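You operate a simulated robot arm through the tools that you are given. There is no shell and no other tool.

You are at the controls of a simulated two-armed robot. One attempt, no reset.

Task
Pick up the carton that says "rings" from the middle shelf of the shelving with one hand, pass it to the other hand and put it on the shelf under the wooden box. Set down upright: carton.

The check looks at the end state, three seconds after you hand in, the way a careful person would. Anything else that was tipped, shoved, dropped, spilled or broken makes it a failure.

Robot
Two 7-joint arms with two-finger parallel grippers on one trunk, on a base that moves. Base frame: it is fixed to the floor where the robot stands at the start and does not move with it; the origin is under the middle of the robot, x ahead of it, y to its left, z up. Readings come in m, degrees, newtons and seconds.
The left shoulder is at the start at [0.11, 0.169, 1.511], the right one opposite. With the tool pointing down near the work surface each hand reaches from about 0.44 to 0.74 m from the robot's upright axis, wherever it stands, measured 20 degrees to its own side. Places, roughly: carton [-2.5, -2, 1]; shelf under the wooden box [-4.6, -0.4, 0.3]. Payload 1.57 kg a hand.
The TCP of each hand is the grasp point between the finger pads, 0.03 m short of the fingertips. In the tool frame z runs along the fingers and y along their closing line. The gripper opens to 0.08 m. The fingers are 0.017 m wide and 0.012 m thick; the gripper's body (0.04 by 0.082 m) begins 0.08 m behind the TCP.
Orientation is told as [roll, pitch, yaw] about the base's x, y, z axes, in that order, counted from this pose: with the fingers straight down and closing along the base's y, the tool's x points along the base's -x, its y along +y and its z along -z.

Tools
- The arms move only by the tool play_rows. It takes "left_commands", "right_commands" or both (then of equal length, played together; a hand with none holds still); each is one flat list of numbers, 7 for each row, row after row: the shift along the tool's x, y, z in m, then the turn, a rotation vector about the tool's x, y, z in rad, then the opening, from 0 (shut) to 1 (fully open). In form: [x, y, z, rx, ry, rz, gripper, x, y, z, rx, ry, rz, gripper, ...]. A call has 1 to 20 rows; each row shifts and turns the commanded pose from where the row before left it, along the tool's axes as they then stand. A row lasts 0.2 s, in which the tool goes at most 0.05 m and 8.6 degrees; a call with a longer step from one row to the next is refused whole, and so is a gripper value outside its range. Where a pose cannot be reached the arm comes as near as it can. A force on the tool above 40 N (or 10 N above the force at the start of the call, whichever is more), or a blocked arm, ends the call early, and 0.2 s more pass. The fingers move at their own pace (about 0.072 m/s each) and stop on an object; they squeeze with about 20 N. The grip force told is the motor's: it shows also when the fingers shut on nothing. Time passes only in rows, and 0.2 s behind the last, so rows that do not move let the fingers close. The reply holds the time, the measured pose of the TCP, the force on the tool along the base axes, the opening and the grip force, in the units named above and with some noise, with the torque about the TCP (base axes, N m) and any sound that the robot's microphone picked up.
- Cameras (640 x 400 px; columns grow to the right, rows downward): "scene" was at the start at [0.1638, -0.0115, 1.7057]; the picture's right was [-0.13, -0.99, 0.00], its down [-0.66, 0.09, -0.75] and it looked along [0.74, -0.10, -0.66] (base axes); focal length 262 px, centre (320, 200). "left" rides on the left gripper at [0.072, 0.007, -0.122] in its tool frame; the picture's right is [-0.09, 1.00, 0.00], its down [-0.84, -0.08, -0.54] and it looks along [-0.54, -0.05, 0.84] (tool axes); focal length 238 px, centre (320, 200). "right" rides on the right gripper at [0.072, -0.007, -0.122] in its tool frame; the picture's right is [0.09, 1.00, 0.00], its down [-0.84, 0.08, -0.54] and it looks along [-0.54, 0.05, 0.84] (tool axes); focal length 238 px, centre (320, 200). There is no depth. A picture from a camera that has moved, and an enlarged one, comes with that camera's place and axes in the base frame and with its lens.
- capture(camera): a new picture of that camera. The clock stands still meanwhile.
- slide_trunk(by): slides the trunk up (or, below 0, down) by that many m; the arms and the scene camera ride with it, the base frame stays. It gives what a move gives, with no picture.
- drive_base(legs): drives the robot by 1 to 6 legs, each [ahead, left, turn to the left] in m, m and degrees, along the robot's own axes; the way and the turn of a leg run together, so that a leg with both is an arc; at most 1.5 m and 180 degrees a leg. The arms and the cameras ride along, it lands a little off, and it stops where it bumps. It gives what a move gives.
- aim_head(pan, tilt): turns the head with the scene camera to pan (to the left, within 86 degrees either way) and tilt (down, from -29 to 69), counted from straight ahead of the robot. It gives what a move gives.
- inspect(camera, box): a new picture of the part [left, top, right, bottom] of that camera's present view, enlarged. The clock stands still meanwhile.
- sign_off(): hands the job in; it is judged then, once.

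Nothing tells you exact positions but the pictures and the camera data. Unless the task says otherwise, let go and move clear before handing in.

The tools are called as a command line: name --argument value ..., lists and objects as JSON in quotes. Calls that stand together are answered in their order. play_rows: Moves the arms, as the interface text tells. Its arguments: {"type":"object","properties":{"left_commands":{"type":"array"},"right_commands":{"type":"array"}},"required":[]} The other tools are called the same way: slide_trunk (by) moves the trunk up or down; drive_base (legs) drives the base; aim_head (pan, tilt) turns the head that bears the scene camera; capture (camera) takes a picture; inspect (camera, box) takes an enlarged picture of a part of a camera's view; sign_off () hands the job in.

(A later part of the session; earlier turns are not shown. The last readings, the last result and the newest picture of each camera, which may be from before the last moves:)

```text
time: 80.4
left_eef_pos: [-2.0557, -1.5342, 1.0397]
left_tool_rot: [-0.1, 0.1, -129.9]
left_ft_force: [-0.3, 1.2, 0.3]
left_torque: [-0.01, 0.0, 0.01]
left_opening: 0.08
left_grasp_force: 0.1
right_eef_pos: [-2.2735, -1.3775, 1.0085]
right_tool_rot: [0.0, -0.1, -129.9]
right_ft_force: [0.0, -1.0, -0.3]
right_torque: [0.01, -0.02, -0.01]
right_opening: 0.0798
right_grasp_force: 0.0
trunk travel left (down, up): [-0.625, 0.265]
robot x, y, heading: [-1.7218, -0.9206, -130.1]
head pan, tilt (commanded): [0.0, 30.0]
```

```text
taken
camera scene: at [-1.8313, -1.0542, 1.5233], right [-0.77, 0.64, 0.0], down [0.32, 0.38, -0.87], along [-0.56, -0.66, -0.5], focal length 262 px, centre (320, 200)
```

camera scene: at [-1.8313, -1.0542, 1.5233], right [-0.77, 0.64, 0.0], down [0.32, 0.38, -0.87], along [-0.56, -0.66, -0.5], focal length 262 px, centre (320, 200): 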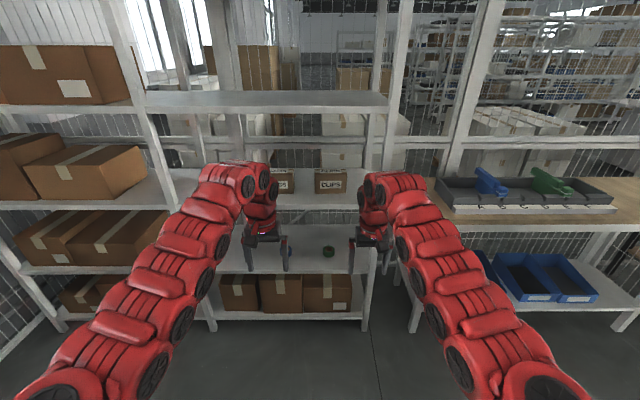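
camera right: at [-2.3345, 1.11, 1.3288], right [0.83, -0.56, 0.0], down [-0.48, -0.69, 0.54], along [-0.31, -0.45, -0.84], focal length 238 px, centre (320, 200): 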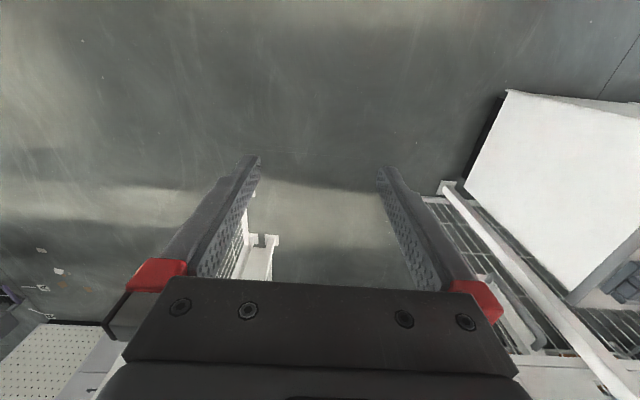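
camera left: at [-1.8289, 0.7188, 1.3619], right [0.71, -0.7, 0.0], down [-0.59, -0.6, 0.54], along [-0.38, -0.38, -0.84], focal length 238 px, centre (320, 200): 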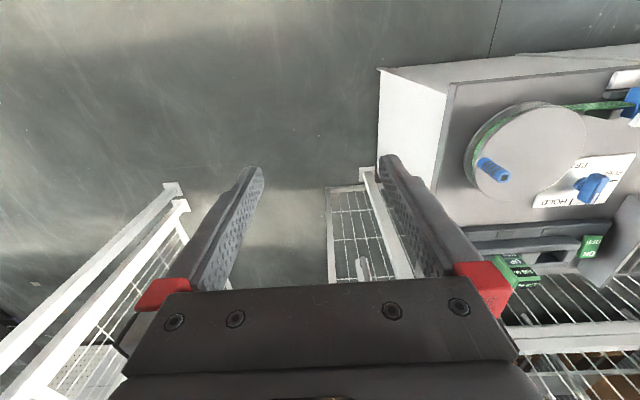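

The hands hide the RINGS carton (behind my left hand, about 1.28 m ahead). I'll retract both hands and turn the left hand so that its fingers close front-to-back and point down-right.

play_rows --left_commands '[0.037, 0.022, -0.022, 0, 0, 0, 1, 0.037, 0.022, -0.022, 0, 0, 0, 1, 0.037, 0.022, -0.022, 0, 0, 0, 1, 0.037, 0.022, -0.022, 0, 0, 0, 1, 0.037, 0.022, -0.022, 0, 0, 0, 1]' --right_commands '[0.037, -0.022, 0.0, 0, 0, 0, 1, 0.037, -0.022, 0.0, 0, 0, 0, 1, 0.037, -0.022, 0.0, 0, 0, 0, 1, 0.037, -0.022, 0.0, 0, 0, 0, 1, 0.037, -0.022, 0.0, 0, 0, 0, 1]'

play_rows --left_commands '[0, 0, 0, 0, 0, -0.1428, 1, 0, 0, 0, 0, 0, -0.1428, 1, 0, 0, 0, 0, 0, -0.1428, 1, 0, 0, 0, 0, 0, -0.1428, 1, 0, 0, 0, 0, 0, -0.1428, 1, 0, 0, 0, 0, 0, -0.1428, 1, 0, 0, 0, 0, 0, -0.1428, 1, 0, 0, 0, 0, 0, -0.1428, 1, 0, 0, 0, 0, 0, -0.1428, 1, 0, 0, 0, 0, 0, -0.1428, 1, 0, 0, 0, 0, 0, -0.1428, 1]'

capture --camera "scene"

```text
time: 81.6
left_eef_pos: [-1.9206, -1.5588, 1.0451]
left_tool_rot: [-0.2, -0.1, -129.7]
left_ft_force: [-1.0, 0.6, 0.3]
left_torque: [-0.01, -0.03, 0.01]
left_opening: 0.0802
left_grasp_force: 0.1
left hand out of reach, approached as far as the arm can: row 1, 2, 3, 4, 5
right_eef_pos: [-2.2619, -1.3033, 1.0073]
right_tool_rot: [0.0, 0.1, -129.9]
right_ft_force: [-1.2, -1.3, 0.0]
right_torque: [0.04, 0.0, 0.0]
right_opening: 0.08
right_grasp_force: 0.0
right hand out of reach, approached as far as the arm can: row 2, 3, 4, 5
trunk travel left (down, up): [-0.625, 0.265]
robot x, y, heading: [-1.7194, -0.9218, -130.0]
head pan, tilt (commanded): [0.0, 30.0]
```

```text
time: 84.0
left_eef_pos: [-1.9217, -1.5569, 1.0455]
left_tool_rot: [0.0, 0.1, -39.8]
left_ft_force: [-0.2, 0.4, 0.2]
left_torque: [-0.01, 0.03, -0.02]
left_opening: 0.0801
left_grasp_force: 0.0
right_eef_pos: [-2.262, -1.3018, 1.0082]
right_tool_rot: [0.0, 0.1, -129.9]
right_ft_force: [-0.3, -0.6, -0.2]
right_torque: [-0.02, 0.01, -0.02]
right_opening: 0.0801
right_grasp_force: 0.1
trunk travel left (down, up): [-0.625, 0.265]
robot x, y, heading: [-1.7243, -0.9204, -129.8]
head pan, tilt (commanded): [0.0, 30.0]
```

```text
taken
camera scene: at [-1.8312, -1.0542, 1.5233], right [-0.77, 0.64, 0.0], down [0.32, 0.38, -0.87], along [-0.56, -0.66, -0.5], focal length 262 px, centre (320, 200)
```

scene: 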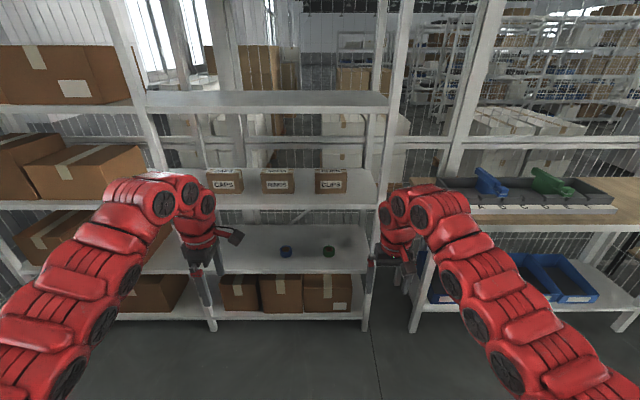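

RINGS is now visible between CAPS and CLIPS. I'll zoom in to measure it.

inspect --camera "scene" --box '[200, 150, 360, 250]'

capture --camera "left"

```text
4.00 times, centred on (280, 200) of scene
camera zoom: at [-1.8312, -1.0542, 1.5233], right [-0.77, 0.64, 0.0], down [0.32, 0.38, -0.87], along [-0.56, -0.66, -0.5], focal length 1050 px, centre (480, 200)
```

zoom: 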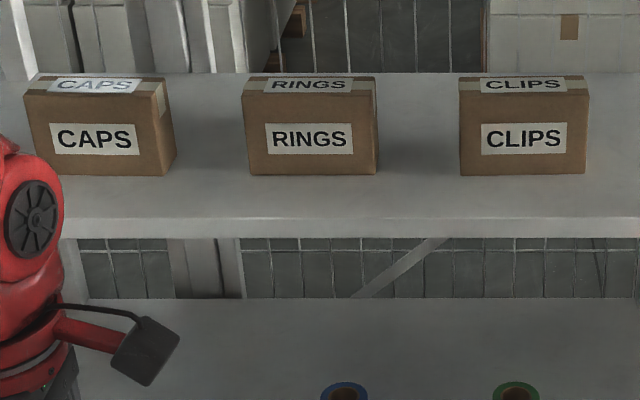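

```text
taken
camera left: at [-1.9733, -1.506, 1.1675], right [0.71, 0.71, 0.0], down [0.6, -0.59, 0.54], along [0.38, -0.38, -0.84], focal length 238 px, centre (320, 200)
```

left: 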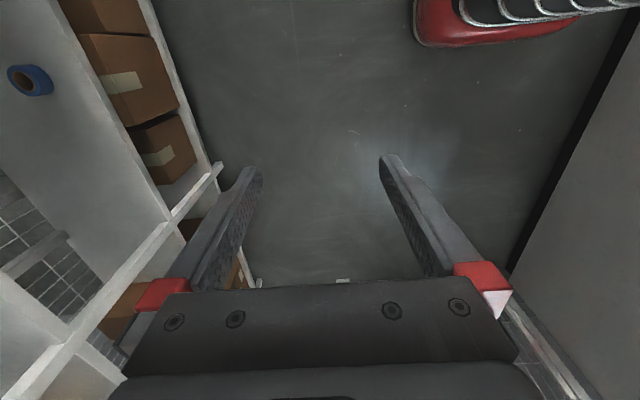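

RINGS front face is clear and nearly square to me. I'll lower the trunk by 0.15 m, which I want for reaching in, and it also gives a second viewpoint for depth.

slide_trunk --by -0.15

inspect --camera "scene" --box '[200, 100, 360, 200]'

capture --camera "scene"

```text
time: 85.7
left_eef_pos: [-1.9212, -1.5579, 0.8951]
left_tool_rot: [0.1, 0.1, -39.8]
left_ft_force: [-0.8, 0.3, 0.9]
left_torque: [-0.04, 0.0, -0.01]
left_opening: 0.08
left_grasp_force: 0.0
right_eef_pos: [-2.262, -1.3029, 0.857]
right_tool_rot: [-0.1, 0.0, -129.9]
right_ft_force: [0.1, -0.5, -0.2]
right_torque: [0.01, 0.01, 0.01]
right_opening: 0.0798
right_grasp_force: 0.1
trunk travel left (down, up): [-0.475, 0.415]
robot x, y, heading: [-1.7208, -0.923, -129.8]
head pan, tilt (commanded): [0.0, 30.0]
```

```text
4.00 times, centred on (280, 150) of scene
camera zoom: at [-1.831, -1.054, 1.3734], right [-0.77, 0.64, 0.0], down [0.32, 0.38, -0.87], along [-0.56, -0.66, -0.5], focal length 1050 px, centre (480, 400)
```

zoom: 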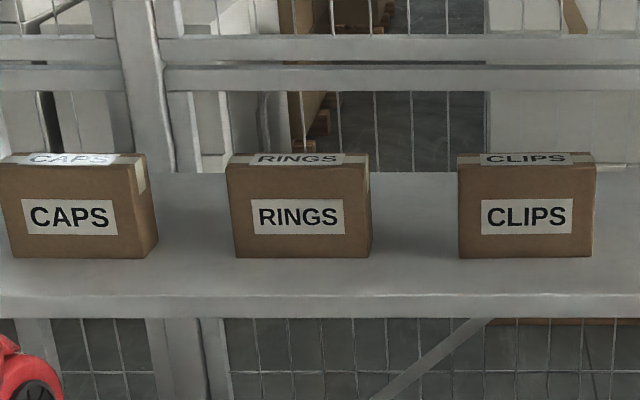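

```text
taken
camera scene: at [-1.831, -1.054, 1.3734], right [-0.77, 0.64, 0.0], down [0.32, 0.38, -0.87], along [-0.56, -0.66, -0.5], focal length 262 px, centre (320, 200)
```

scene: 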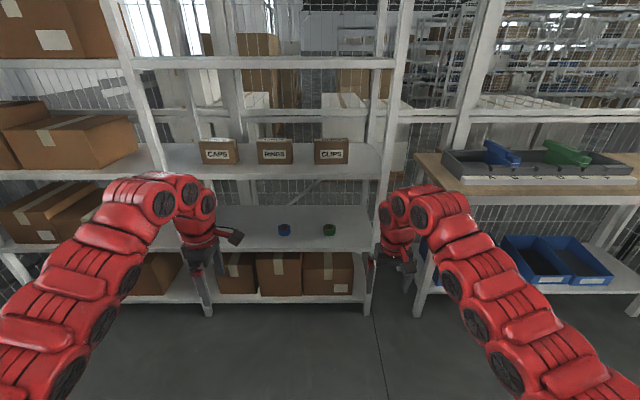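

The carton measures about 15 x 5.5 x 10 cm: its centre is ~1.31 m ahead of me and 0.20 m left, standing at z 0.92–1.02, 10 cm in from the shelf edge; the board above is at about 1.32. I'll tilt the left hand 45° and bring it to the pre-grasp height, and tuck the right hand away.

play_rows --left_commands '[0, 0, 0, 0, 0.1309, 0, 1, 0, 0, 0, 0, 0.1309, 0, 1, 0, 0, 0, 0, 0.1309, 0, 1, 0, 0, 0, 0, 0.1309, 0, 1, 0, 0, 0, 0, 0.1309, 0, 1, 0, 0, 0, 0, 0.1309, 0, 1, 0.0203, 0, -0.0362, 0, 0, 0, 1, 0.0203, 0, -0.0362, 0, 0, 0, 1, 0.0203, 0, -0.0362, 0, 0, 0, 1, 0.0203, 0, -0.0362, 0, 0, 0, 1]' --right_commands '[0.028, -0.036, 0, 0, 0, 0, 1, 0.028, -0.036, 0, 0, 0, 0, 1, 0.028, -0.036, 0, 0, 0, 0, 1, 0.028, -0.036, 0, 0, 0, 0, 1, 0.028, -0.036, 0, 0, 0, 0, 1, 0, 0, 0, 0, 0, 0, 1, 0, 0, 0, 0, 0, 0, 1, 0, 0, 0, 0, 0, 0, 1, 0, 0, 0, 0, 0, 0, 1, 0, 0, 0, 0, 0, 0, 1]'

capture --camera "scene"

capture --camera "left"

```text
time: 87.9
left_eef_pos: [-1.912, -1.5479, 0.9823]
left_tool_rot: [-0.4, 45.1, -39.9]
left_ft_force: [-0.4, -0.6, -0.4]
left_torque: [0.0, 0.0, 0.02]
left_opening: 0.0799
left_grasp_force: 0.1
left hand out of reach, approached as far as the arm can: row 8, 9, 10
right_eef_pos: [-2.2632, -1.3021, 0.8554]
right_tool_rot: [0.0, 0.1, -130.0]
right_ft_force: [-0.5, -0.2, -0.2]
right_torque: [-0.06, -0.02, -0.01]
right_opening: 0.0798
right_grasp_force: 0.0
right hand out of reach, approached as far as the arm can: row 1, 2, 3, 4, 5
trunk travel left (down, up): [-0.475, 0.415]
robot x, y, heading: [-1.7229, -0.9201, -129.9]
head pan, tilt (commanded): [0.0, 30.0]
```

```text
taken
camera scene: at [-1.8314, -1.0543, 1.3733], right [-0.77, 0.64, 0.0], down [0.32, 0.38, -0.87], along [-0.56, -0.66, -0.5], focal length 262 px, centre (320, 200)
```

scene: 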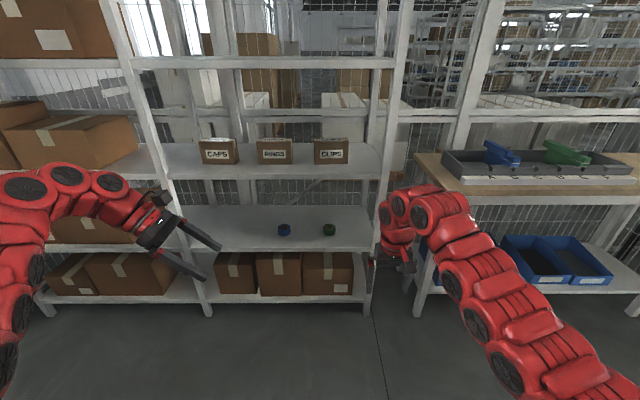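

```text
taken
camera left: at [-1.8818, -1.5638, 1.12], right [0.69, 0.73, -0.07], down [0.7, -0.68, -0.21], along [-0.2, 0.1, -0.98], focal length 238 px, centre (320, 200)
```

left: 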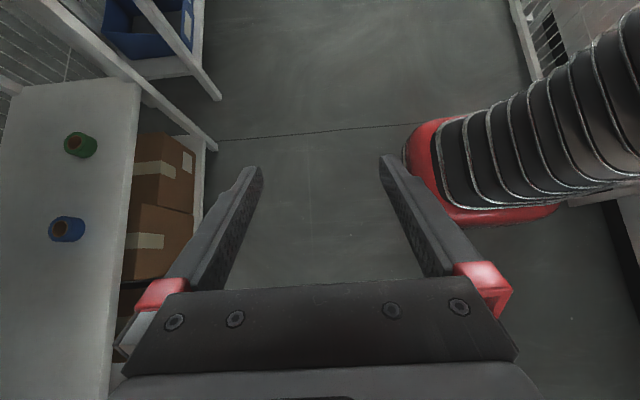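

The left arm can't get that high while so close in; I'll extend it forward to find its reachable range (free space until the shelf edge at 1.18 m).

play_rows --left_commands '[0, -0.04, 0, 0, 0, 0, 1, 0, -0.04, 0, 0, 0, 0, 1, 0, -0.04, 0, 0, 0, 0, 1]'

```text
time: 88.7
left_eef_pos: [-1.9348, -1.5666, 0.9775]
left_tool_rot: [-0.3, 45.1, -39.8]
left_ft_force: [-0.5, -0.4, -0.3]
left_torque: [0.01, 0.03, 0.02]
left_opening: 0.0801
left_grasp_force: 0.0
left hand out of reach, approached as far as the arm can: row 1, 2, 3
right_eef_pos: [-2.2622, -1.304, 0.8555]
right_tool_rot: [0.0, 0.1, -130.0]
right_ft_force: [-0.1, -0.2, 0.6]
right_torque: [0.01, -0.02, -0.02]
right_opening: 0.0798
right_grasp_force: 0.1
trunk travel left (down, up): [-0.475, 0.415]
robot x, y, heading: [-1.7227, -0.925, -129.7]
head pan, tilt (commanded): [0.0, 30.0]
```

The arm is near a limit in that pose with the shoulder this low. I'll raise the trunk back 0.15 m and bring the hand down relative to the shoulder instead.

slide_trunk --by 0.15

play_rows --left_commands '[-0.025, 0, 0.025, 0, 0, 0, 1, -0.025, 0, 0.025, 0, 0, 0, 1]'

```text
time: 90.5
left_eef_pos: [-1.9345, -1.5666, 1.1281]
left_tool_rot: [-0.5, 45.1, -39.8]
left_ft_force: [0.4, 0.2, 0.5]
left_torque: [-0.02, -0.01, 0.02]
left_opening: 0.0801
left_grasp_force: 0.0
right_eef_pos: [-2.2624, -1.302, 1.0074]
right_tool_rot: [-0.1, 0.1, -129.8]
right_ft_force: [-0.5, -0.4, -0.1]
right_torque: [0.01, -0.02, -0.01]
right_opening: 0.0799
right_grasp_force: 0.2
trunk travel left (down, up): [-0.625, 0.265]
robot x, y, heading: [-1.7232, -0.9224, -130.0]
head pan, tilt (commanded): [0.0, 30.0]
```

```text
time: 91.1
left_eef_pos: [-1.9342, -1.5679, 1.0554]
left_tool_rot: [-0.3, 45.0, -39.8]
left_ft_force: [0.2, 1.1, 0.2]
left_torque: [0.03, -0.01, -0.05]
left_opening: 0.0802
left_grasp_force: 0.1
right_eef_pos: [-2.2617, -1.303, 1.0062]
right_tool_rot: [-0.1, 0.1, -130.0]
right_ft_force: [0.3, -0.1, 0.6]
right_torque: [-0.01, 0.04, -0.02]
right_opening: 0.0799
right_grasp_force: 0.0
trunk travel left (down, up): [-0.625, 0.265]
robot x, y, heading: [-1.7207, -0.9266, -129.9]
head pan, tilt (commanded): [0.0, 30.0]
```

Commands restart from the actual pose, and the hand is now at the right height (z 1.055). I'll test the forward extension here in free space.

play_rows --left_commands '[0, -0.04, 0, 0, 0, 0, 1, 0, -0.04, 0, 0, 0, 0, 1, 0, -0.04, 0, 0, 0, 0, 1]' --right_commands '[0.03, -0.03, 0.01, 0, 0, 0, 1, 0.03, -0.03, 0.02, 0, 0, 0, 1, 0.03, -0.03, 0.02, 0, 0, 0, 1]'

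```text
time: 91.9
left_eef_pos: [-1.9603, -1.5948, 1.0574]
left_tool_rot: [-0.5, 45.2, -39.9]
left_ft_force: [0.3, 0.4, 0.2]
left_torque: [0.0, 0.01, 0.01]
left_opening: 0.0799
left_grasp_force: 0.0
left hand out of reach, approached as far as the arm can: row 2, 3
right_eef_pos: [-2.2628, -1.3024, 1.0058]
right_tool_rot: [0.1, 0.1, -130.0]
right_ft_force: [-0.2, -1.2, 0.4]
right_torque: [0.01, -0.02, -0.01]
right_opening: 0.0802
right_grasp_force: 0.1
right hand out of reach, approached as far as the arm can: row 1, 2, 3
trunk travel left (down, up): [-0.625, 0.265]
robot x, y, heading: [-1.7207, -0.9208, -129.6]
head pan, tilt (commanded): [0.0, 30.0]
```

The left hand reaches to about 0.67 m ahead of my axis in this orientation. Now I'll lower and retract the right hand so that it will stay clear of the shelf when I drive closer.

play_rows --right_commands '[0, 0, 0.045, 0, 0, 0, 1, 0, 0, 0.045, 0, 0, 0, 1, 0, 0, 0.045, 0, 0, 0, 1, 0, 0, 0.045, 0, 0, 0, 1, 0, 0, 0.045, 0, 0, 0, 1, 0, 0, 0.045, 0, 0, 0, 1, 0.038, -0.015, 0, 0, 0, 0, 1, 0.038, -0.015, 0, 0, 0, 0, 1, 0.038, -0.015, 0, 0, 0, 0, 1, 0.038, -0.015, 0, 0, 0, 0, 1, 0.038, -0.015, 0, 0, 0, 0, 1]'

capture --camera "scene"

```text
time: 94.3
left_eef_pos: [-1.9599, -1.5963, 1.058]
left_tool_rot: [-0.4, 45.3, -39.9]
left_ft_force: [-0.4, -0.7, -0.2]
left_torque: [0.0, -0.01, -0.01]
left_opening: 0.0799
left_grasp_force: 0.0
right_eef_pos: [-2.261, -1.3032, 0.9842]
right_tool_rot: [0.1, 0.0, -130.0]
right_ft_force: [-0.1, -0.1, -0.2]
right_torque: [-0.01, 0.01, 0.0]
right_opening: 0.0798
right_grasp_force: 0.0
right hand out of reach, approached as far as the arm can: row 1, 2, 3, 4, 5, 6, 7, 8, 9, 10, 11
trunk travel left (down, up): [-0.625, 0.265]
robot x, y, heading: [-1.7223, -0.9229, -129.9]
head pan, tilt (commanded): [0.0, 30.0]
```

```text
taken
camera scene: at [-1.8312, -1.0542, 1.5233], right [-0.77, 0.64, 0.0], down [0.32, 0.38, -0.87], along [-0.56, -0.66, -0.5], focal length 262 px, centre (320, 200)
```

scene: 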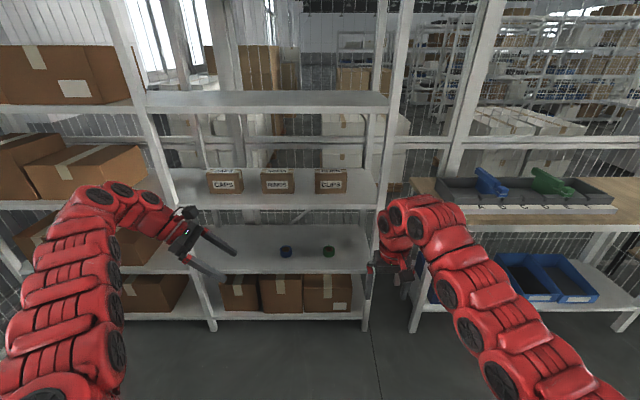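

The right arm seems caught at a joint limit in its tucked posture; I'll move it back outward sideways to where it was comfortable.

play_rows --right_commands '[-0.02, -0.03, 0, 0, 0, 0, 1, -0.02, -0.03, 0, 0, 0, 0, 1, 0, -0.04, 0, 0, 0, 0, 1, 0, -0.04, 0, 0, 0, 0, 1]'

```text
time: 95.3
left_eef_pos: [-1.9613, -1.5942, 1.0573]
left_tool_rot: [-0.4, 45.2, -39.9]
left_ft_force: [-0.1, -0.2, -0.2]
left_torque: [-0.02, -0.02, 0.01]
left_opening: 0.0797
left_grasp_force: 0.1
right_eef_pos: [-2.3948, -1.2431, 0.9827]
right_tool_rot: [0.1, 0.0, -129.9]
right_ft_force: [0.2, 0.3, 1.1]
right_torque: [0.01, 0.0, 0.0]
right_opening: 0.0799
right_grasp_force: 0.0
trunk travel left (down, up): [-0.625, 0.265]
robot x, y, heading: [-1.7228, -0.9222, -130.0]
head pan, tilt (commanded): [0.0, 30.0]
```

That freed it. Now down and back with the right hand.

play_rows --right_commands '[0, 0, 0.045, 0, 0, 0, 1, 0, 0, 0.045, 0, 0, 0, 1, 0, 0, 0.045, 0, 0, 0, 1, 0, 0, 0.045, 0, 0, 0, 1, 0, 0, 0.045, 0, 0, 0, 1, 0.04, 0.01, 0, 0, 0, 0, 1, 0.04, 0.01, 0, 0, 0, 0, 1, 0.04, 0.01, 0, 0, 0, 0, 1, 0.04, 0.01, 0, 0, 0, 0, 1, 0.04, 0.01, 0, 0, 0, 0, 1]'

capture --camera "scene"

```text
time: 97.5
left_eef_pos: [-1.9604, -1.5941, 1.057]
left_tool_rot: [-0.5, 45.3, -40.1]
left_ft_force: [0.5, 0.0, -0.3]
left_torque: [-0.01, 0.01, 0.02]
left_opening: 0.0799
left_grasp_force: 0.0
right_eef_pos: [-2.2264, -1.1222, 0.761]
right_tool_rot: [0.0, 0.0, -129.8]
right_ft_force: [0.1, 0.1, 0.7]
right_torque: [0.03, 0.0, 0.01]
right_opening: 0.0801
right_grasp_force: 0.1
trunk travel left (down, up): [-0.625, 0.265]
robot x, y, heading: [-1.7222, -0.9246, -129.7]
head pan, tilt (commanded): [0.0, 30.0]
```

```text
taken
camera scene: at [-1.8302, -1.0537, 1.5234], right [-0.77, 0.64, 0.0], down [0.32, 0.38, -0.87], along [-0.56, -0.66, -0.5], focal length 262 px, centre (320, 200)
```

scene: 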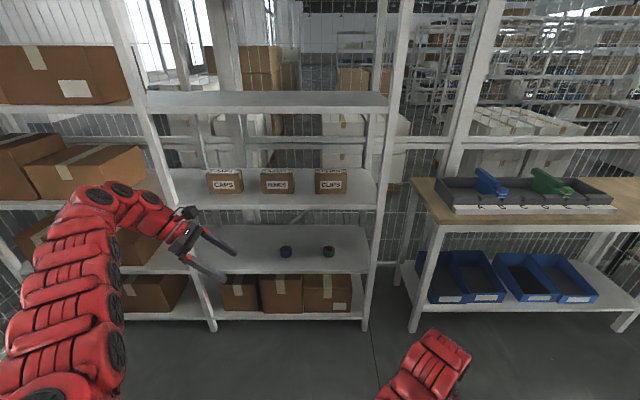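

The right front post of the shelf sits about 0.26 m right of me, so I'll swing the right hand out to my right side and further back to keep it clear of the post and table.

play_rows --right_commands '[0.025, -0.035, 0, 0, 0, 0, 1, 0.025, -0.035, 0, 0, 0, 0, 1, 0.025, -0.035, 0, 0, 0, 0, 1, 0.025, -0.035, 0, 0, 0, 0, 1, 0.025, -0.035, 0, 0, 0, 0, 1, 0.025, -0.035, 0, 0, 0, 0, 1, 0.025, -0.035, 0, 0, 0, 0, 1, 0.025, -0.035, 0, 0, 0, 0, 1]'

```text
time: 99.3
left_eef_pos: [-1.9603, -1.5943, 1.0588]
left_tool_rot: [-0.4, 45.2, -39.9]
left_ft_force: [0.8, 0.1, -0.3]
left_torque: [-0.03, 0.0, -0.03]
left_opening: 0.08
left_grasp_force: 0.0
right_eef_pos: [-2.3144, -0.7865, 0.7609]
right_tool_rot: [0.0, 0.0, -129.8]
right_ft_force: [0.1, 0.2, -0.4]
right_torque: [-0.01, 0.04, 0.01]
right_opening: 0.0801
right_grasp_force: 0.1
trunk travel left (down, up): [-0.625, 0.265]
robot x, y, heading: [-1.7188, -0.922, -129.7]
head pan, tilt (commanded): [0.0, 30.0]
```

The right hand is clear now. I'll tilt the left tool 10° more (55°) so the wrist sits lower under the upper board, and check its reach.

play_rows --left_commands '[0, 0, 0, 0, 0.0873, 0, 1, 0, 0, 0, 0, 0.0873, 0, 1, 0, -0.03, 0, 0, 0, 0, 1, 0, -0.03, 0, 0, 0, 0, 1]'

aim_head --pan 35 --tilt 35

capture --camera "scene"

```text
time: 100.3
left_eef_pos: [-1.9641, -1.5795, 1.0635]
left_tool_rot: [-0.5, 55.1, -40.1]
left_ft_force: [0.0, 0.5, 0.6]
left_torque: [0.03, -0.01, 0.01]
left_opening: 0.0801
left_grasp_force: 0.0
left hand out of reach, approached as far as the arm can: row 1, 2, 3, 4
right_eef_pos: [-2.3136, -0.7884, 0.7605]
right_tool_rot: [-0.1, 0.1, -130.0]
right_ft_force: [-0.1, -0.8, 0.7]
right_torque: [-0.02, -0.02, -0.02]
right_opening: 0.0802
right_grasp_force: 0.1
trunk travel left (down, up): [-0.625, 0.265]
robot x, y, heading: [-1.7232, -0.9195, -129.6]
head pan, tilt (commanded): [0.0, 30.0]
```

```text
time: 101.3
left_eef_pos: [-1.963, -1.5793, 1.0624]
left_tool_rot: [-0.5, 55.1, -40.0]
left_ft_force: [-0.8, 0.3, -0.6]
left_torque: [0.0, -0.03, 0.02]
left_opening: 0.0801
left_grasp_force: 0.0
right_eef_pos: [-2.3136, -0.7885, 0.7603]
right_tool_rot: [0.0, 0.0, -129.9]
right_ft_force: [1.0, 0.5, 1.1]
right_torque: [0.0, -0.01, -0.01]
right_opening: 0.08
right_grasp_force: 0.0
trunk travel left (down, up): [-0.625, 0.265]
robot x, y, heading: [-1.7226, -0.9238, -129.6]
head pan, tilt (commanded): [35.0, 35.0]
```

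```text
taken
camera scene: at [-1.7807, -1.0725, 1.5155], right [-1.0, 0.09, 0.0], down [0.05, 0.57, -0.82], along [-0.07, -0.82, -0.57], focal length 262 px, centre (320, 200)
```

scene: 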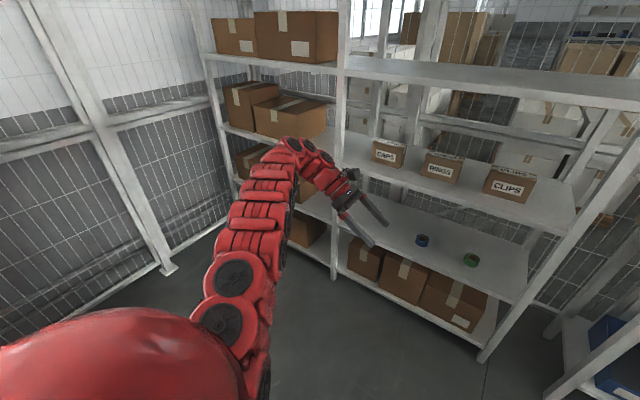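

The arm forearm comes from below and the wrist top is at about 1.27, under the 1.32 board. I'll drive 0.5 m closer (hand stays short of the cartons) and re-measure.

play_rows --left_commands '[0, 0.035, 0, 0, 0, 0, 1]'

drive_base --legs '[[0.48, 0, 0]]'

aim_head --pan 15 --tilt 35

capture --camera "scene"

capture --camera "left"

```text
time: 101.7
left_eef_pos: [-1.9407, -1.5509, 1.0643]
left_tool_rot: [-0.7, 55.3, -40.2]
left_ft_force: [0.1, -0.2, 0.5]
left_torque: [-0.04, -0.01, 0.01]
left_opening: 0.08
left_grasp_force: 0.1
right_eef_pos: [-2.3105, -0.7864, 0.7619]
right_tool_rot: [-0.1, 0.0, -130.1]
right_ft_force: [0.3, 0.6, -0.7]
right_torque: [-0.03, 0.02, 0.01]
right_opening: 0.0803
right_grasp_force: 0.1
trunk travel left (down, up): [-0.625, 0.265]
robot x, y, heading: [-1.721, -0.9224, -130.0]
head pan, tilt (commanded): [35.0, 35.0]
```

```text
time: 104.5
left_eef_pos: [-2.2488, -1.9213, 1.0624]
left_tool_rot: [-0.4, 55.0, -39.9]
left_ft_force: [-0.2, -0.2, 0.7]
left_torque: [0.0, 0.03, 0.01]
left_opening: 0.0801
left_grasp_force: 0.1
right_eef_pos: [-2.6209, -1.1579, 0.7604]
right_tool_rot: [0.0, -0.1, -130.0]
right_ft_force: [0.0, 0.9, 0.0]
right_torque: [0.0, 0.0, 0.0]
right_opening: 0.08
right_grasp_force: 0.1
trunk travel left (down, up): [-0.625, 0.265]
robot x, y, heading: [-2.027, -1.288, -130.1]
head pan, tilt (commanded): [35.0, 35.0]
```

```text
time: 105.4
left_eef_pos: [-2.2486, -1.9208, 1.0632]
left_tool_rot: [-0.5, 55.0, -40.0]
left_ft_force: [-0.2, 0.1, -0.7]
left_torque: [0.0, -0.02, 0.01]
left_opening: 0.08
left_grasp_force: 0.1
right_eef_pos: [-2.6198, -1.1571, 0.7609]
right_tool_rot: [0.0, 0.0, -129.9]
right_ft_force: [-0.5, 0.9, 0.9]
right_torque: [-0.01, 0.0, 0.01]
right_opening: 0.0801
right_grasp_force: 0.0
trunk travel left (down, up): [-0.625, 0.265]
robot x, y, heading: [-2.0237, -1.2911, -129.9]
head pan, tilt (commanded): [15.0, 35.0]
```

```text
taken
camera scene: at [-2.1169, -1.4324, 1.5155], right [-0.91, 0.42, 0.0], down [0.24, 0.52, -0.82], along [-0.34, -0.74, -0.57], focal length 262 px, centre (320, 200)
```

scene: 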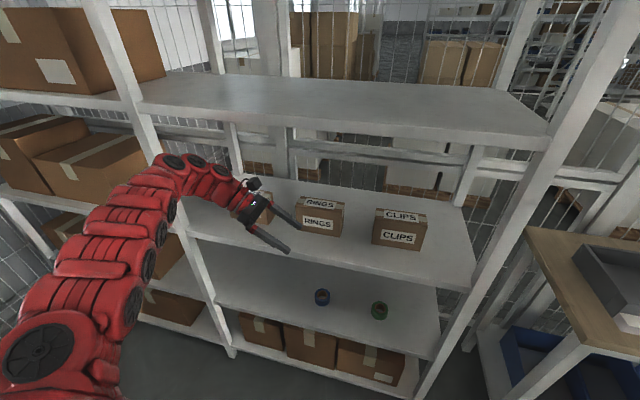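

```text
taken
camera left: at [-2.1996, -1.9515, 1.1918], right [0.67, 0.73, -0.08], down [0.66, -0.65, -0.38], along [-0.33, 0.2, -0.92], focal length 238 px, centre (320, 200)
```

left: 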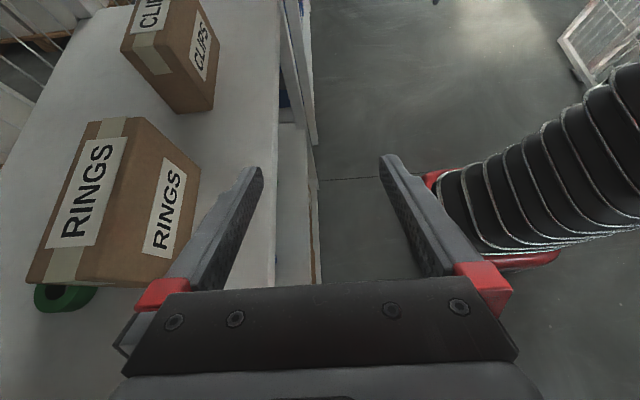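

The hand camera shows the RINGS carton well, and also a green tape roll just behind its left end. I'll zoom in to judge that roll.

inspect --camera "left" --box '[0, 100, 240, 350]'

inspect --camera "scene" --box '[220, 150, 460, 300]'

```text
1.60 times, centred on (120, 225) of left
camera zoom: at [-2.1996, -1.9515, 1.1918], right [0.67, 0.73, -0.08], down [0.66, -0.65, -0.38], along [-0.33, 0.2, -0.92], focal length 381 px, centre (640, 160)
```

zoom: 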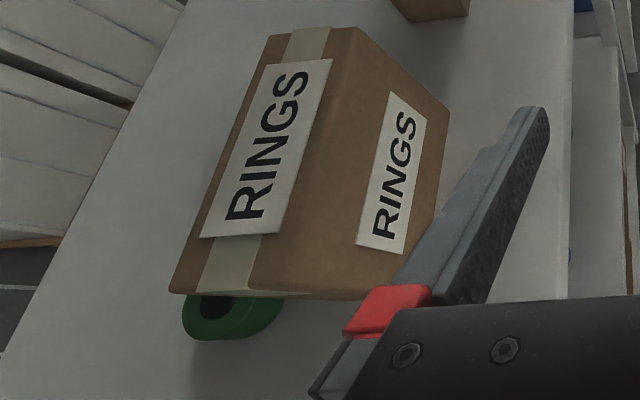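

```text
2.67 times, centred on (340, 225) of scene
camera zoom: at [-2.1169, -1.4324, 1.5155], right [-0.91, 0.42, 0.0], down [0.24, 0.52, -0.82], along [-0.34, -0.74, -0.57], focal length 700 px, centre (267, 133)
```

zoom: 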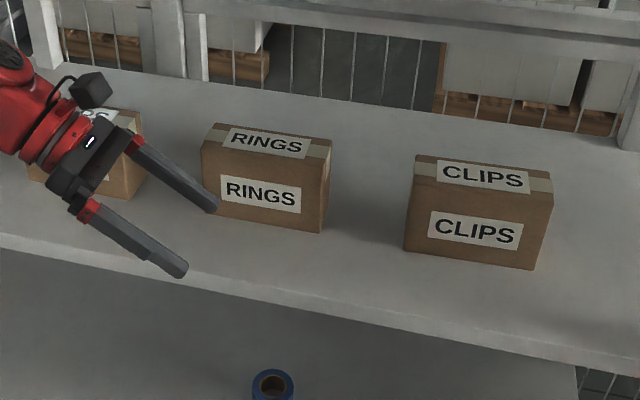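

RINGS front face is about 0.80 m ahead and its centre 0.193 m left; the roll (flat, ~7 cm) lies 2.5 cm behind its left end, below where my fingers will pass. I'll drive in the last 0.195 m with the open hand just above carton height.

drive_base --legs '[[0.195, 0, 0]]'

capture --camera "left"

capture --camera "scene"

```text
time: 107.0
left_eef_pos: [-2.3731, -2.0697, 1.0617]
left_tool_rot: [-0.4, 55.1, -39.8]
left_ft_force: [-0.5, -0.5, 0.1]
left_torque: [0.02, 0.0, 0.02]
left_opening: 0.0798
left_grasp_force: 0.0
right_eef_pos: [-2.7435, -1.3045, 0.7589]
right_tool_rot: [0.0, 0.1, -130.1]
right_ft_force: [-0.9, -0.4, 0.3]
right_torque: [0.03, -0.02, -0.03]
right_opening: 0.0798
right_grasp_force: 0.1
trunk travel left (down, up): [-0.625, 0.265]
robot x, y, heading: [-2.1522, -1.4379, -130.0]
head pan, tilt (commanded): [15.0, 35.0]
```

```text
taken
camera left: at [-2.325, -2.0999, 1.1914], right [0.68, 0.73, -0.08], down [0.66, -0.65, -0.38], along [-0.33, 0.2, -0.92], focal length 238 px, centre (320, 200)
```

left: 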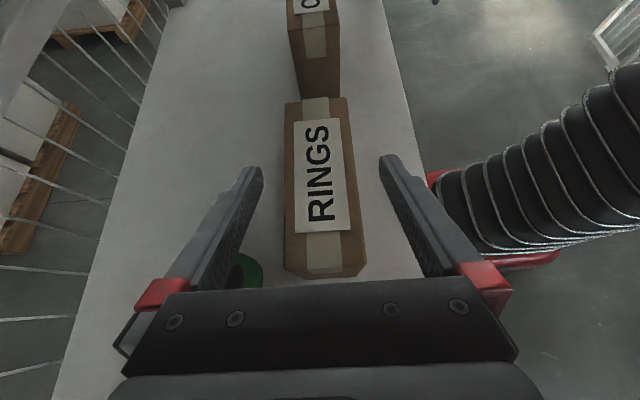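

```text
taken
camera scene: at [-2.2416, -1.581, 1.5154], right [-0.91, 0.42, 0.0], down [0.24, 0.52, -0.82], along [-0.34, -0.74, -0.57], focal length 262 px, centre (320, 200)
```

scene: 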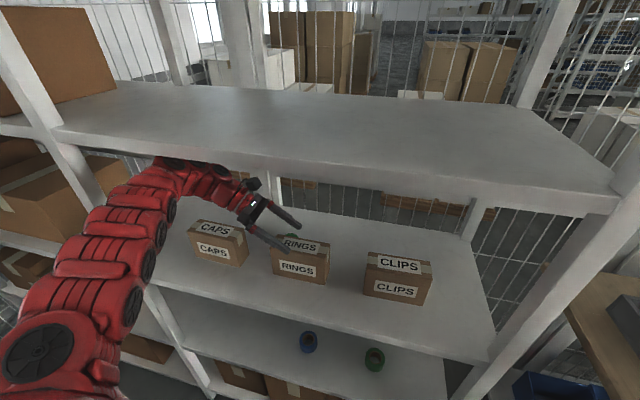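

The open fingers are straddling above the RINGS carton. I'll zoom in to check the centring.

inspect --camera "left" --box '[200, 80, 440, 300]'

```text
1.82 times, centred on (320, 190) of left
camera zoom: at [-2.325, -2.0999, 1.1914], right [0.68, 0.73, -0.08], down [0.66, -0.65, -0.38], along [-0.33, 0.2, -0.92], focal length 433 px, centre (320, 218)
```

zoom: 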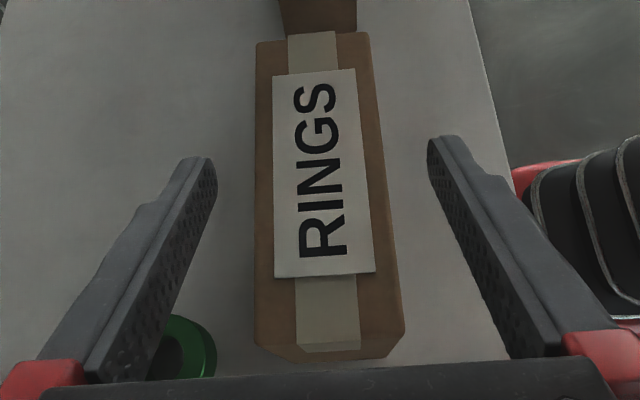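

Centring is good (carton spans −2.6 to +3.1 cm of the finger centre). I'll shift slightly right and lower partway, then check again.

play_rows --left_commands '[0.0086, -0.003, 0.0123, 0, 0, 0, 1, -0.0123, 0, 0.0086, 0, 0, 0, 1, -0.0123, 0, 0.0086, 0, 0, 0, 1]'

capture --camera "left"

capture --camera "scene"

```text
time: 107.8
left_eef_pos: [-2.3876, -2.0621, 1.0324]
left_tool_rot: [-0.4, 55.1, -39.9]
left_ft_force: [-0.1, 0.4, -0.7]
left_torque: [0.02, -0.02, 0.01]
left_opening: 0.0797
left_grasp_force: 0.0
right_eef_pos: [-2.7448, -1.3043, 0.7604]
right_tool_rot: [0.0, 0.0, -130.0]
right_ft_force: [-1.2, 0.1, 0.5]
right_torque: [0.0, -0.02, -0.01]
right_opening: 0.08
right_grasp_force: 0.1
trunk travel left (down, up): [-0.625, 0.265]
robot x, y, heading: [-2.1542, -1.4392, -130.0]
head pan, tilt (commanded): [15.0, 35.0]
```

```text
taken
camera left: at [-2.3386, -2.0917, 1.1618], right [0.68, 0.73, -0.08], down [0.66, -0.65, -0.38], along [-0.33, 0.2, -0.92], focal length 238 px, centre (320, 200)
```

left: 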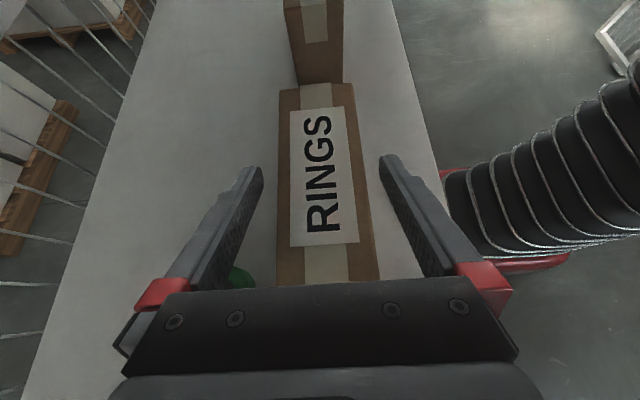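

```text
taken
camera scene: at [-2.2412, -1.5803, 1.5155], right [-0.91, 0.42, 0.0], down [0.24, 0.52, -0.82], along [-0.35, -0.74, -0.57], focal length 262 px, centre (320, 200)
```

scene: 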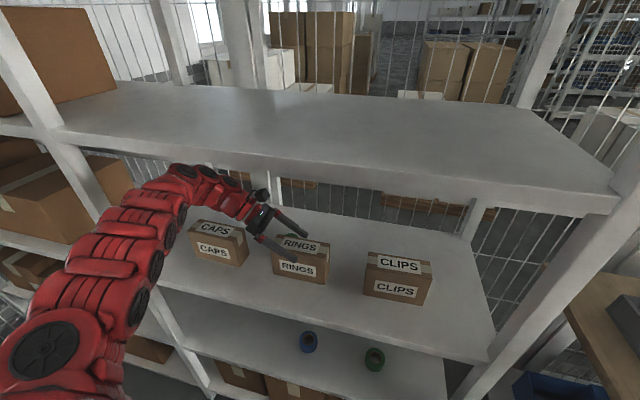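

Fingers straddle the carton evenly. I'll lower the rest of the way and close.

play_rows --left_commands '[-0.0107, 0, 0.0075, 0, 0, 0, 1, -0.0107, 0, 0.0075, 0, 0, 0, 1, -0.0107, 0, 0.0075, 0, 0, 0, 1]'

capture --camera "left"

```text
time: 108.5
left_eef_pos: [-2.3868, -2.0618, 0.9931]
left_tool_rot: [-0.5, 55.1, -39.9]
left_ft_force: [-0.2, 0.5, 0.1]
left_torque: [-0.02, 0.02, -0.03]
left_opening: 0.0802
left_grasp_force: 0.1
right_eef_pos: [-2.7437, -1.3051, 0.76]
right_tool_rot: [0.0, 0.0, -130.1]
right_ft_force: [-0.7, 0.2, 0.3]
right_torque: [0.0, 0.04, -0.01]
right_opening: 0.0801
right_grasp_force: 0.1
trunk travel left (down, up): [-0.625, 0.265]
robot x, y, heading: [-2.1534, -1.4397, -130.1]
head pan, tilt (commanded): [15.0, 35.0]
```

```text
taken
camera left: at [-2.3385, -2.0927, 1.1223], right [0.68, 0.73, -0.08], down [0.66, -0.65, -0.38], along [-0.33, 0.2, -0.92], focal length 238 px, centre (320, 200)
```

left: 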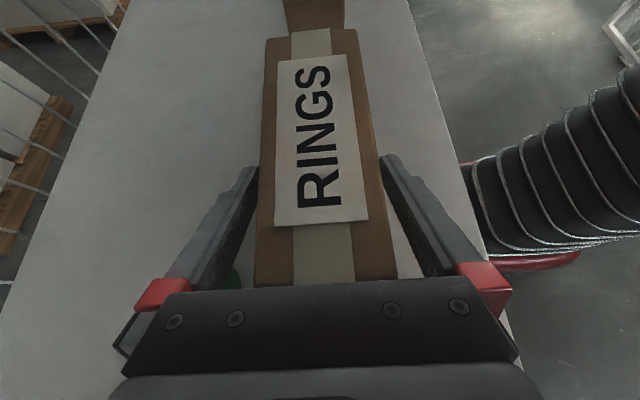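

No contact forces; the fingers are on either side of the carton. Closing the grip now.

play_rows --left_commands '[0, 0, 0, 0, 0, 0, 0, 0, 0, 0, 0, 0, 0, 0, 0, 0, 0, 0, 0, 0, 0, 0, 0, 0, 0, 0, 0, 0]'

```text
time: 109.5
left_eef_pos: [-2.3873, -2.0615, 0.9931]
left_tool_rot: [-0.4, 55.1, -40.0]
left_ft_force: [1.7, -0.3, 1.4]
left_torque: [0.12, -0.2, -0.08]
left_opening: 0.058
left_grasp_force: 20.2
right_eef_pos: [-2.7441, -1.3042, 0.7606]
right_tool_rot: [0.0, -0.1, -130.0]
right_ft_force: [-1.7, -0.2, -0.9]
right_torque: [0.0, 0.02, -0.05]
right_opening: 0.08
right_grasp_force: 0.0
trunk travel left (down, up): [-0.625, 0.265]
robot x, y, heading: [-2.1535, -1.4384, -129.9]
head pan, tilt (commanded): [15.0, 35.0]
```

Gripped at 5.8 cm with 20 N. Lifting 4.5 cm gently.

play_rows --left_commands '[0.0082, 0, -0.0057, 0, 0, 0, 0, 0.0123, 0, -0.0086, 0, 0, 0, 0, 0.0123, 0, -0.0086, 0, 0, 0, 0, 0.0041, 0, -0.0029, 0, 0, 0, 0]'

capture --camera "left"

capture --camera "scene"

```text
time: 110.5
left_eef_pos: [-2.386, -2.062, 1.0378]
left_tool_rot: [-0.4, 55.1, -40.0]
left_ft_force: [1.2, 0.2, -3.9]
left_torque: [-0.01, -0.05, 0.03]
left_opening: 0.0576
left_grasp_force: 20.1
right_eef_pos: [-2.7442, -1.305, 0.7606]
right_tool_rot: [-0.1, 0.1, -130.1]
right_ft_force: [-0.2, 0.5, 0.2]
right_torque: [0.01, 0.01, 0.03]
right_opening: 0.0801
right_grasp_force: 0.0
trunk travel left (down, up): [-0.625, 0.265]
robot x, y, heading: [-2.1567, -1.4372, -130.0]
head pan, tilt (commanded): [15.0, 35.0]
```

```text
taken
camera left: at [-2.3382, -2.0926, 1.167], right [0.68, 0.73, -0.08], down [0.66, -0.65, -0.38], along [-0.33, 0.2, -0.92], focal length 238 px, centre (320, 200)
```

left: 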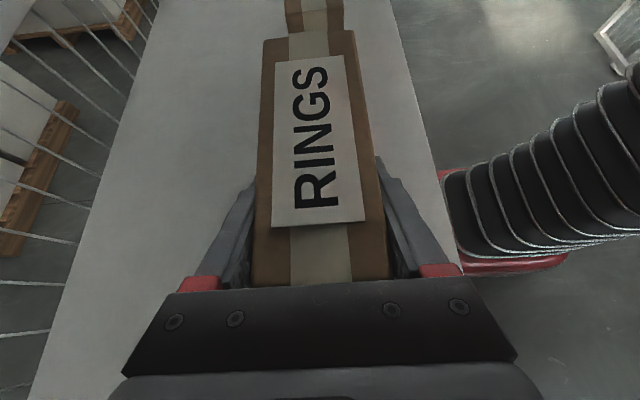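

```text
taken
camera scene: at [-2.2413, -1.5809, 1.5154], right [-0.91, 0.42, 0.0], down [0.24, 0.52, -0.82], along [-0.35, -0.74, -0.57], focal length 262 px, centre (320, 200)
```

scene: 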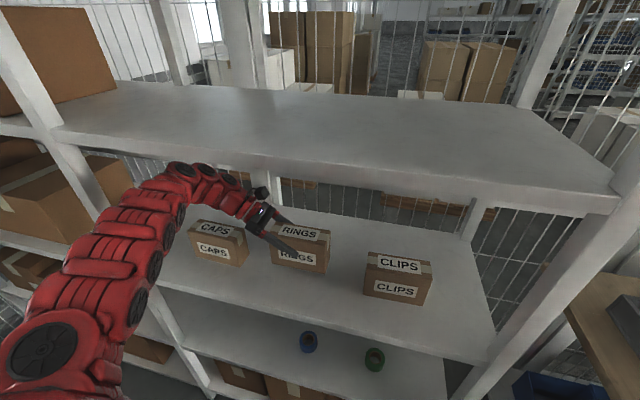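

The carton is lifted (about 0.4 kg), level and clear. I'll back straight out to the aisle.

drive_base --legs '[[-0.2, 0, 0], [-0.42, 0, 0]]'

capture --camera "scene"

capture --camera "left"

```text
time: 114.3
left_eef_pos: [-1.9879, -1.5872, 1.0389]
left_tool_rot: [-0.6, 55.0, -39.8]
left_ft_force: [-0.4, -0.3, -3.4]
left_torque: [-0.06, -0.05, 0.01]
left_opening: 0.0577
left_grasp_force: 20.2
right_eef_pos: [-2.3479, -0.8309, 0.7607]
right_tool_rot: [0.0, 0.0, -129.8]
right_ft_force: [-0.2, -0.7, 0.1]
right_torque: [-0.02, -0.01, 0.02]
right_opening: 0.0802
right_grasp_force: 0.0
trunk travel left (down, up): [-0.625, 0.265]
robot x, y, heading: [-1.7566, -0.9631, -129.6]
head pan, tilt (commanded): [15.0, 35.0]
```

```text
taken
camera scene: at [-1.8438, -1.1055, 1.5155], right [-0.91, 0.42, 0.0], down [0.24, 0.52, -0.82], along [-0.34, -0.74, -0.57], focal length 262 px, centre (320, 200)
```

scene: 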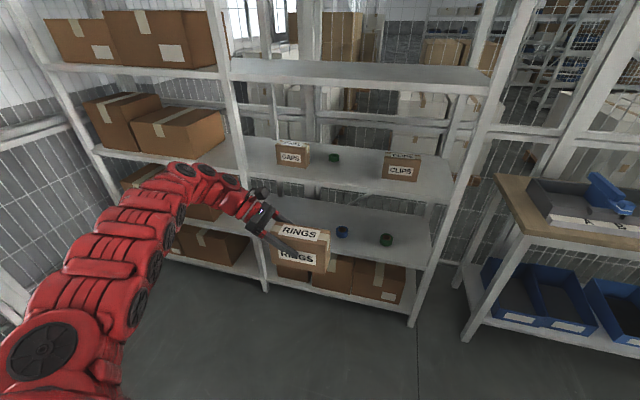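

```text
taken
camera left: at [-1.9392, -1.6176, 1.167], right [0.67, 0.74, -0.08], down [0.66, -0.65, -0.38], along [-0.33, 0.2, -0.92], focal length 238 px, centre (320, 200)
```

left: 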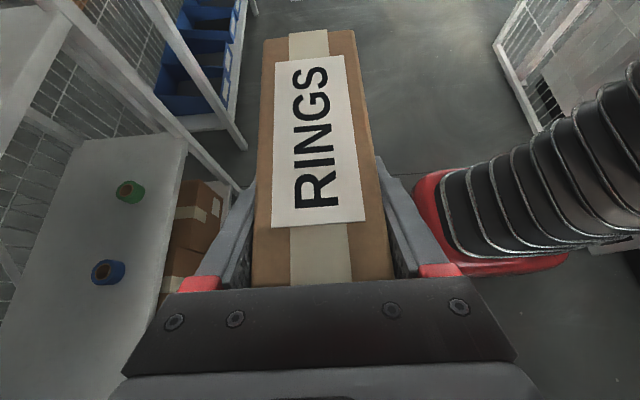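

The carton is out; CAPS, CLIPS and the roll stayed put. Next the handover: I'll bring the right hand forward in front of me and turn it so its fingers close front-to-back too.

play_rows --right_commands '[-0.025, 0.035, 0, 0, 0, 0, 1, -0.025, 0.035, 0, 0, 0, 0, 1, -0.025, 0.035, 0, 0, 0, 0, 1, -0.025, 0.035, 0, 0, 0, 0, 1, -0.025, 0.035, 0, 0, 0, 0, 1, -0.025, 0.035, 0, 0, 0, 0, 1, -0.025, 0.035, 0, 0, 0, 0, 1, -0.025, 0.0, 0, 0, 0, 0, 1, -0.025, 0, -0.03, 0, 0, 0, 1, -0.025, 0, -0.03, 0, 0, 0, 1, -0.025, 0, -0.03, 0, 0, 0, 1, -0.025, 0, -0.03, 0, 0, 0, 1]'

play_rows --right_commands '[0, 0, 0, 0, 0, 0.1428, 1, 0, 0, 0, 0, 0, 0.1428, 1, 0, 0, 0, 0, 0, 0.1428, 1, 0, 0, 0, 0, 0, 0.1428, 1, 0, 0, 0, 0, 0, 0.1428, 1, 0, 0, 0, 0, 0, 0.1428, 1, 0, 0, 0, 0, 0, 0.1428, 1, 0, 0, 0, 0, 0, 0.1428, 1, 0, 0, 0, 0, 0, 0.1428, 1, 0, 0, 0, 0, 0, 0.1428, 1, 0, 0, 0, 0, 0, 0.1428, 1]'

aim_head --pan 0 --tilt 45

capture --camera "scene"

```text
time: 116.9
left_eef_pos: [-1.9884, -1.5867, 1.0374]
left_tool_rot: [-0.4, 55.1, -39.9]
left_ft_force: [0.0, -0.1, -3.3]
left_torque: [-0.05, -0.01, -0.03]
left_opening: 0.0579
left_grasp_force: 20.1
right_eef_pos: [-2.32, -1.18, 0.8123]
right_tool_rot: [-0.2, -0.1, -129.8]
right_ft_force: [1.2, 0.1, 0.5]
right_torque: [-0.03, 0.02, -0.01]
right_opening: 0.08
right_grasp_force: 0.1
right hand out of reach, approached as far as the arm can: row 10, 11, 12
trunk travel left (down, up): [-0.625, 0.265]
robot x, y, heading: [-1.7578, -0.96, -129.6]
head pan, tilt (commanded): [15.0, 35.0]
```

```text
time: 119.3
left_eef_pos: [-1.9888, -1.5867, 1.0381]
left_tool_rot: [-0.4, 55.1, -39.8]
left_ft_force: [-0.1, -0.2, -3.3]
left_torque: [0.01, -0.02, 0.02]
left_opening: 0.058
left_grasp_force: 20.2
right_eef_pos: [-2.3207, -1.1794, 0.8118]
right_tool_rot: [0.0, -0.2, 140.1]
right_ft_force: [-0.1, 0.3, 0.4]
right_torque: [-0.02, 0.04, 0.03]
right_opening: 0.0801
right_grasp_force: 0.1
trunk travel left (down, up): [-0.625, 0.265]
robot x, y, heading: [-1.7551, -0.9619, -129.9]
head pan, tilt (commanded): [15.0, 35.0]
```

```text
time: 120.1
left_eef_pos: [-1.9883, -1.5868, 1.038]
left_tool_rot: [-0.3, 55.1, -39.9]
left_ft_force: [-0.3, -0.1, -3.6]
left_torque: [-0.04, -0.06, 0.02]
left_opening: 0.0579
left_grasp_force: 19.9
right_eef_pos: [-2.3218, -1.1784, 0.8125]
right_tool_rot: [0.0, -0.1, 140.1]
right_ft_force: [0.3, -0.4, -0.1]
right_torque: [0.0, -0.01, 0.01]
right_opening: 0.0801
right_grasp_force: 0.1
trunk travel left (down, up): [-0.625, 0.265]
robot x, y, heading: [-1.7564, -0.9626, -130.0]
head pan, tilt (commanded): [0.0, 45.0]
```

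```text
taken
camera scene: at [-1.8591, -1.0885, 1.5007], right [-0.77, 0.64, 0.0], down [0.45, 0.54, -0.71], along [-0.45, -0.54, -0.71], focal length 262 px, centre (320, 200)
```

scene: 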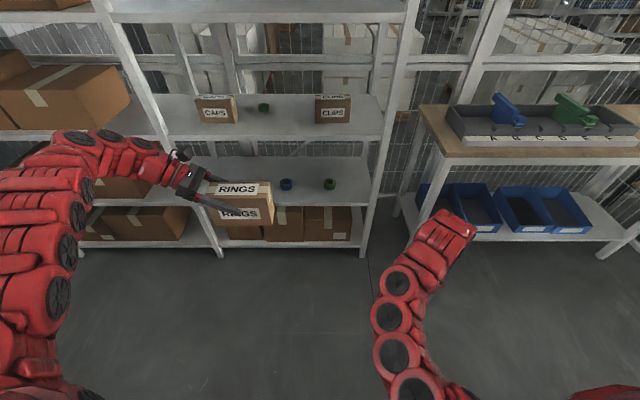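

Now I'll tilt the right hand so its fingers point left (horizontal), keeping it well away from the carton.

play_rows --right_commands '[0, 0, 0, 0, 0.1428, 0, 1, 0, 0, 0, 0, 0.1428, 0, 1, 0, 0, 0, 0, 0.1428, 0, 1, 0, 0, 0, 0, 0.1428, 0, 1, 0, 0, 0, 0, 0.1428, 0, 1, 0, 0, 0, 0, 0.1428, 0, 1, 0, 0, 0, 0, 0.1428, 0, 1, 0, 0, 0, 0, 0.1428, 0, 1, 0, 0, 0, 0, 0.1428, 0, 1, 0, 0, 0, 0, 0.1428, 0, 1, 0, 0, 0, 0, 0.1428, 0, 1]'

capture --camera "scene"

```text
time: 122.5
left_eef_pos: [-1.989, -1.5863, 1.0371]
left_tool_rot: [-0.5, 55.1, -39.8]
left_ft_force: [0.1, 0.4, -3.1]
left_torque: [-0.03, -0.07, -0.01]
left_opening: 0.0579
left_grasp_force: 19.8
right_eef_pos: [-2.3201, -1.1795, 0.8131]
right_tool_rot: [0.0, -0.2, 140.2]
right_ft_force: [1.0, -0.1, 0.3]
right_torque: [0.0, -0.01, -0.01]
right_opening: 0.0802
right_grasp_force: 0.0
right hand out of reach, approached as far as the arm can: row 1, 2, 3, 4, 5, 6, 7, 8, 9, 10, 11
trunk travel left (down, up): [-0.625, 0.265]
robot x, y, heading: [-1.7552, -0.9593, -129.6]
head pan, tilt (commanded): [0.0, 45.0]
```

```text
taken
camera scene: at [-1.8592, -1.0884, 1.5006], right [-0.77, 0.64, 0.0], down [0.45, 0.54, -0.71], along [-0.45, -0.54, -0.71], focal length 262 px, centre (320, 200)
```

scene: 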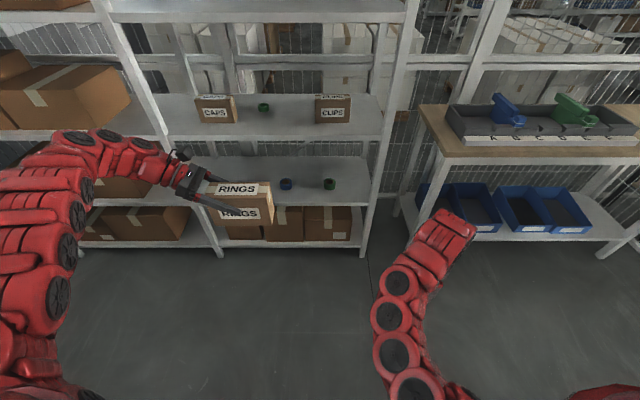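

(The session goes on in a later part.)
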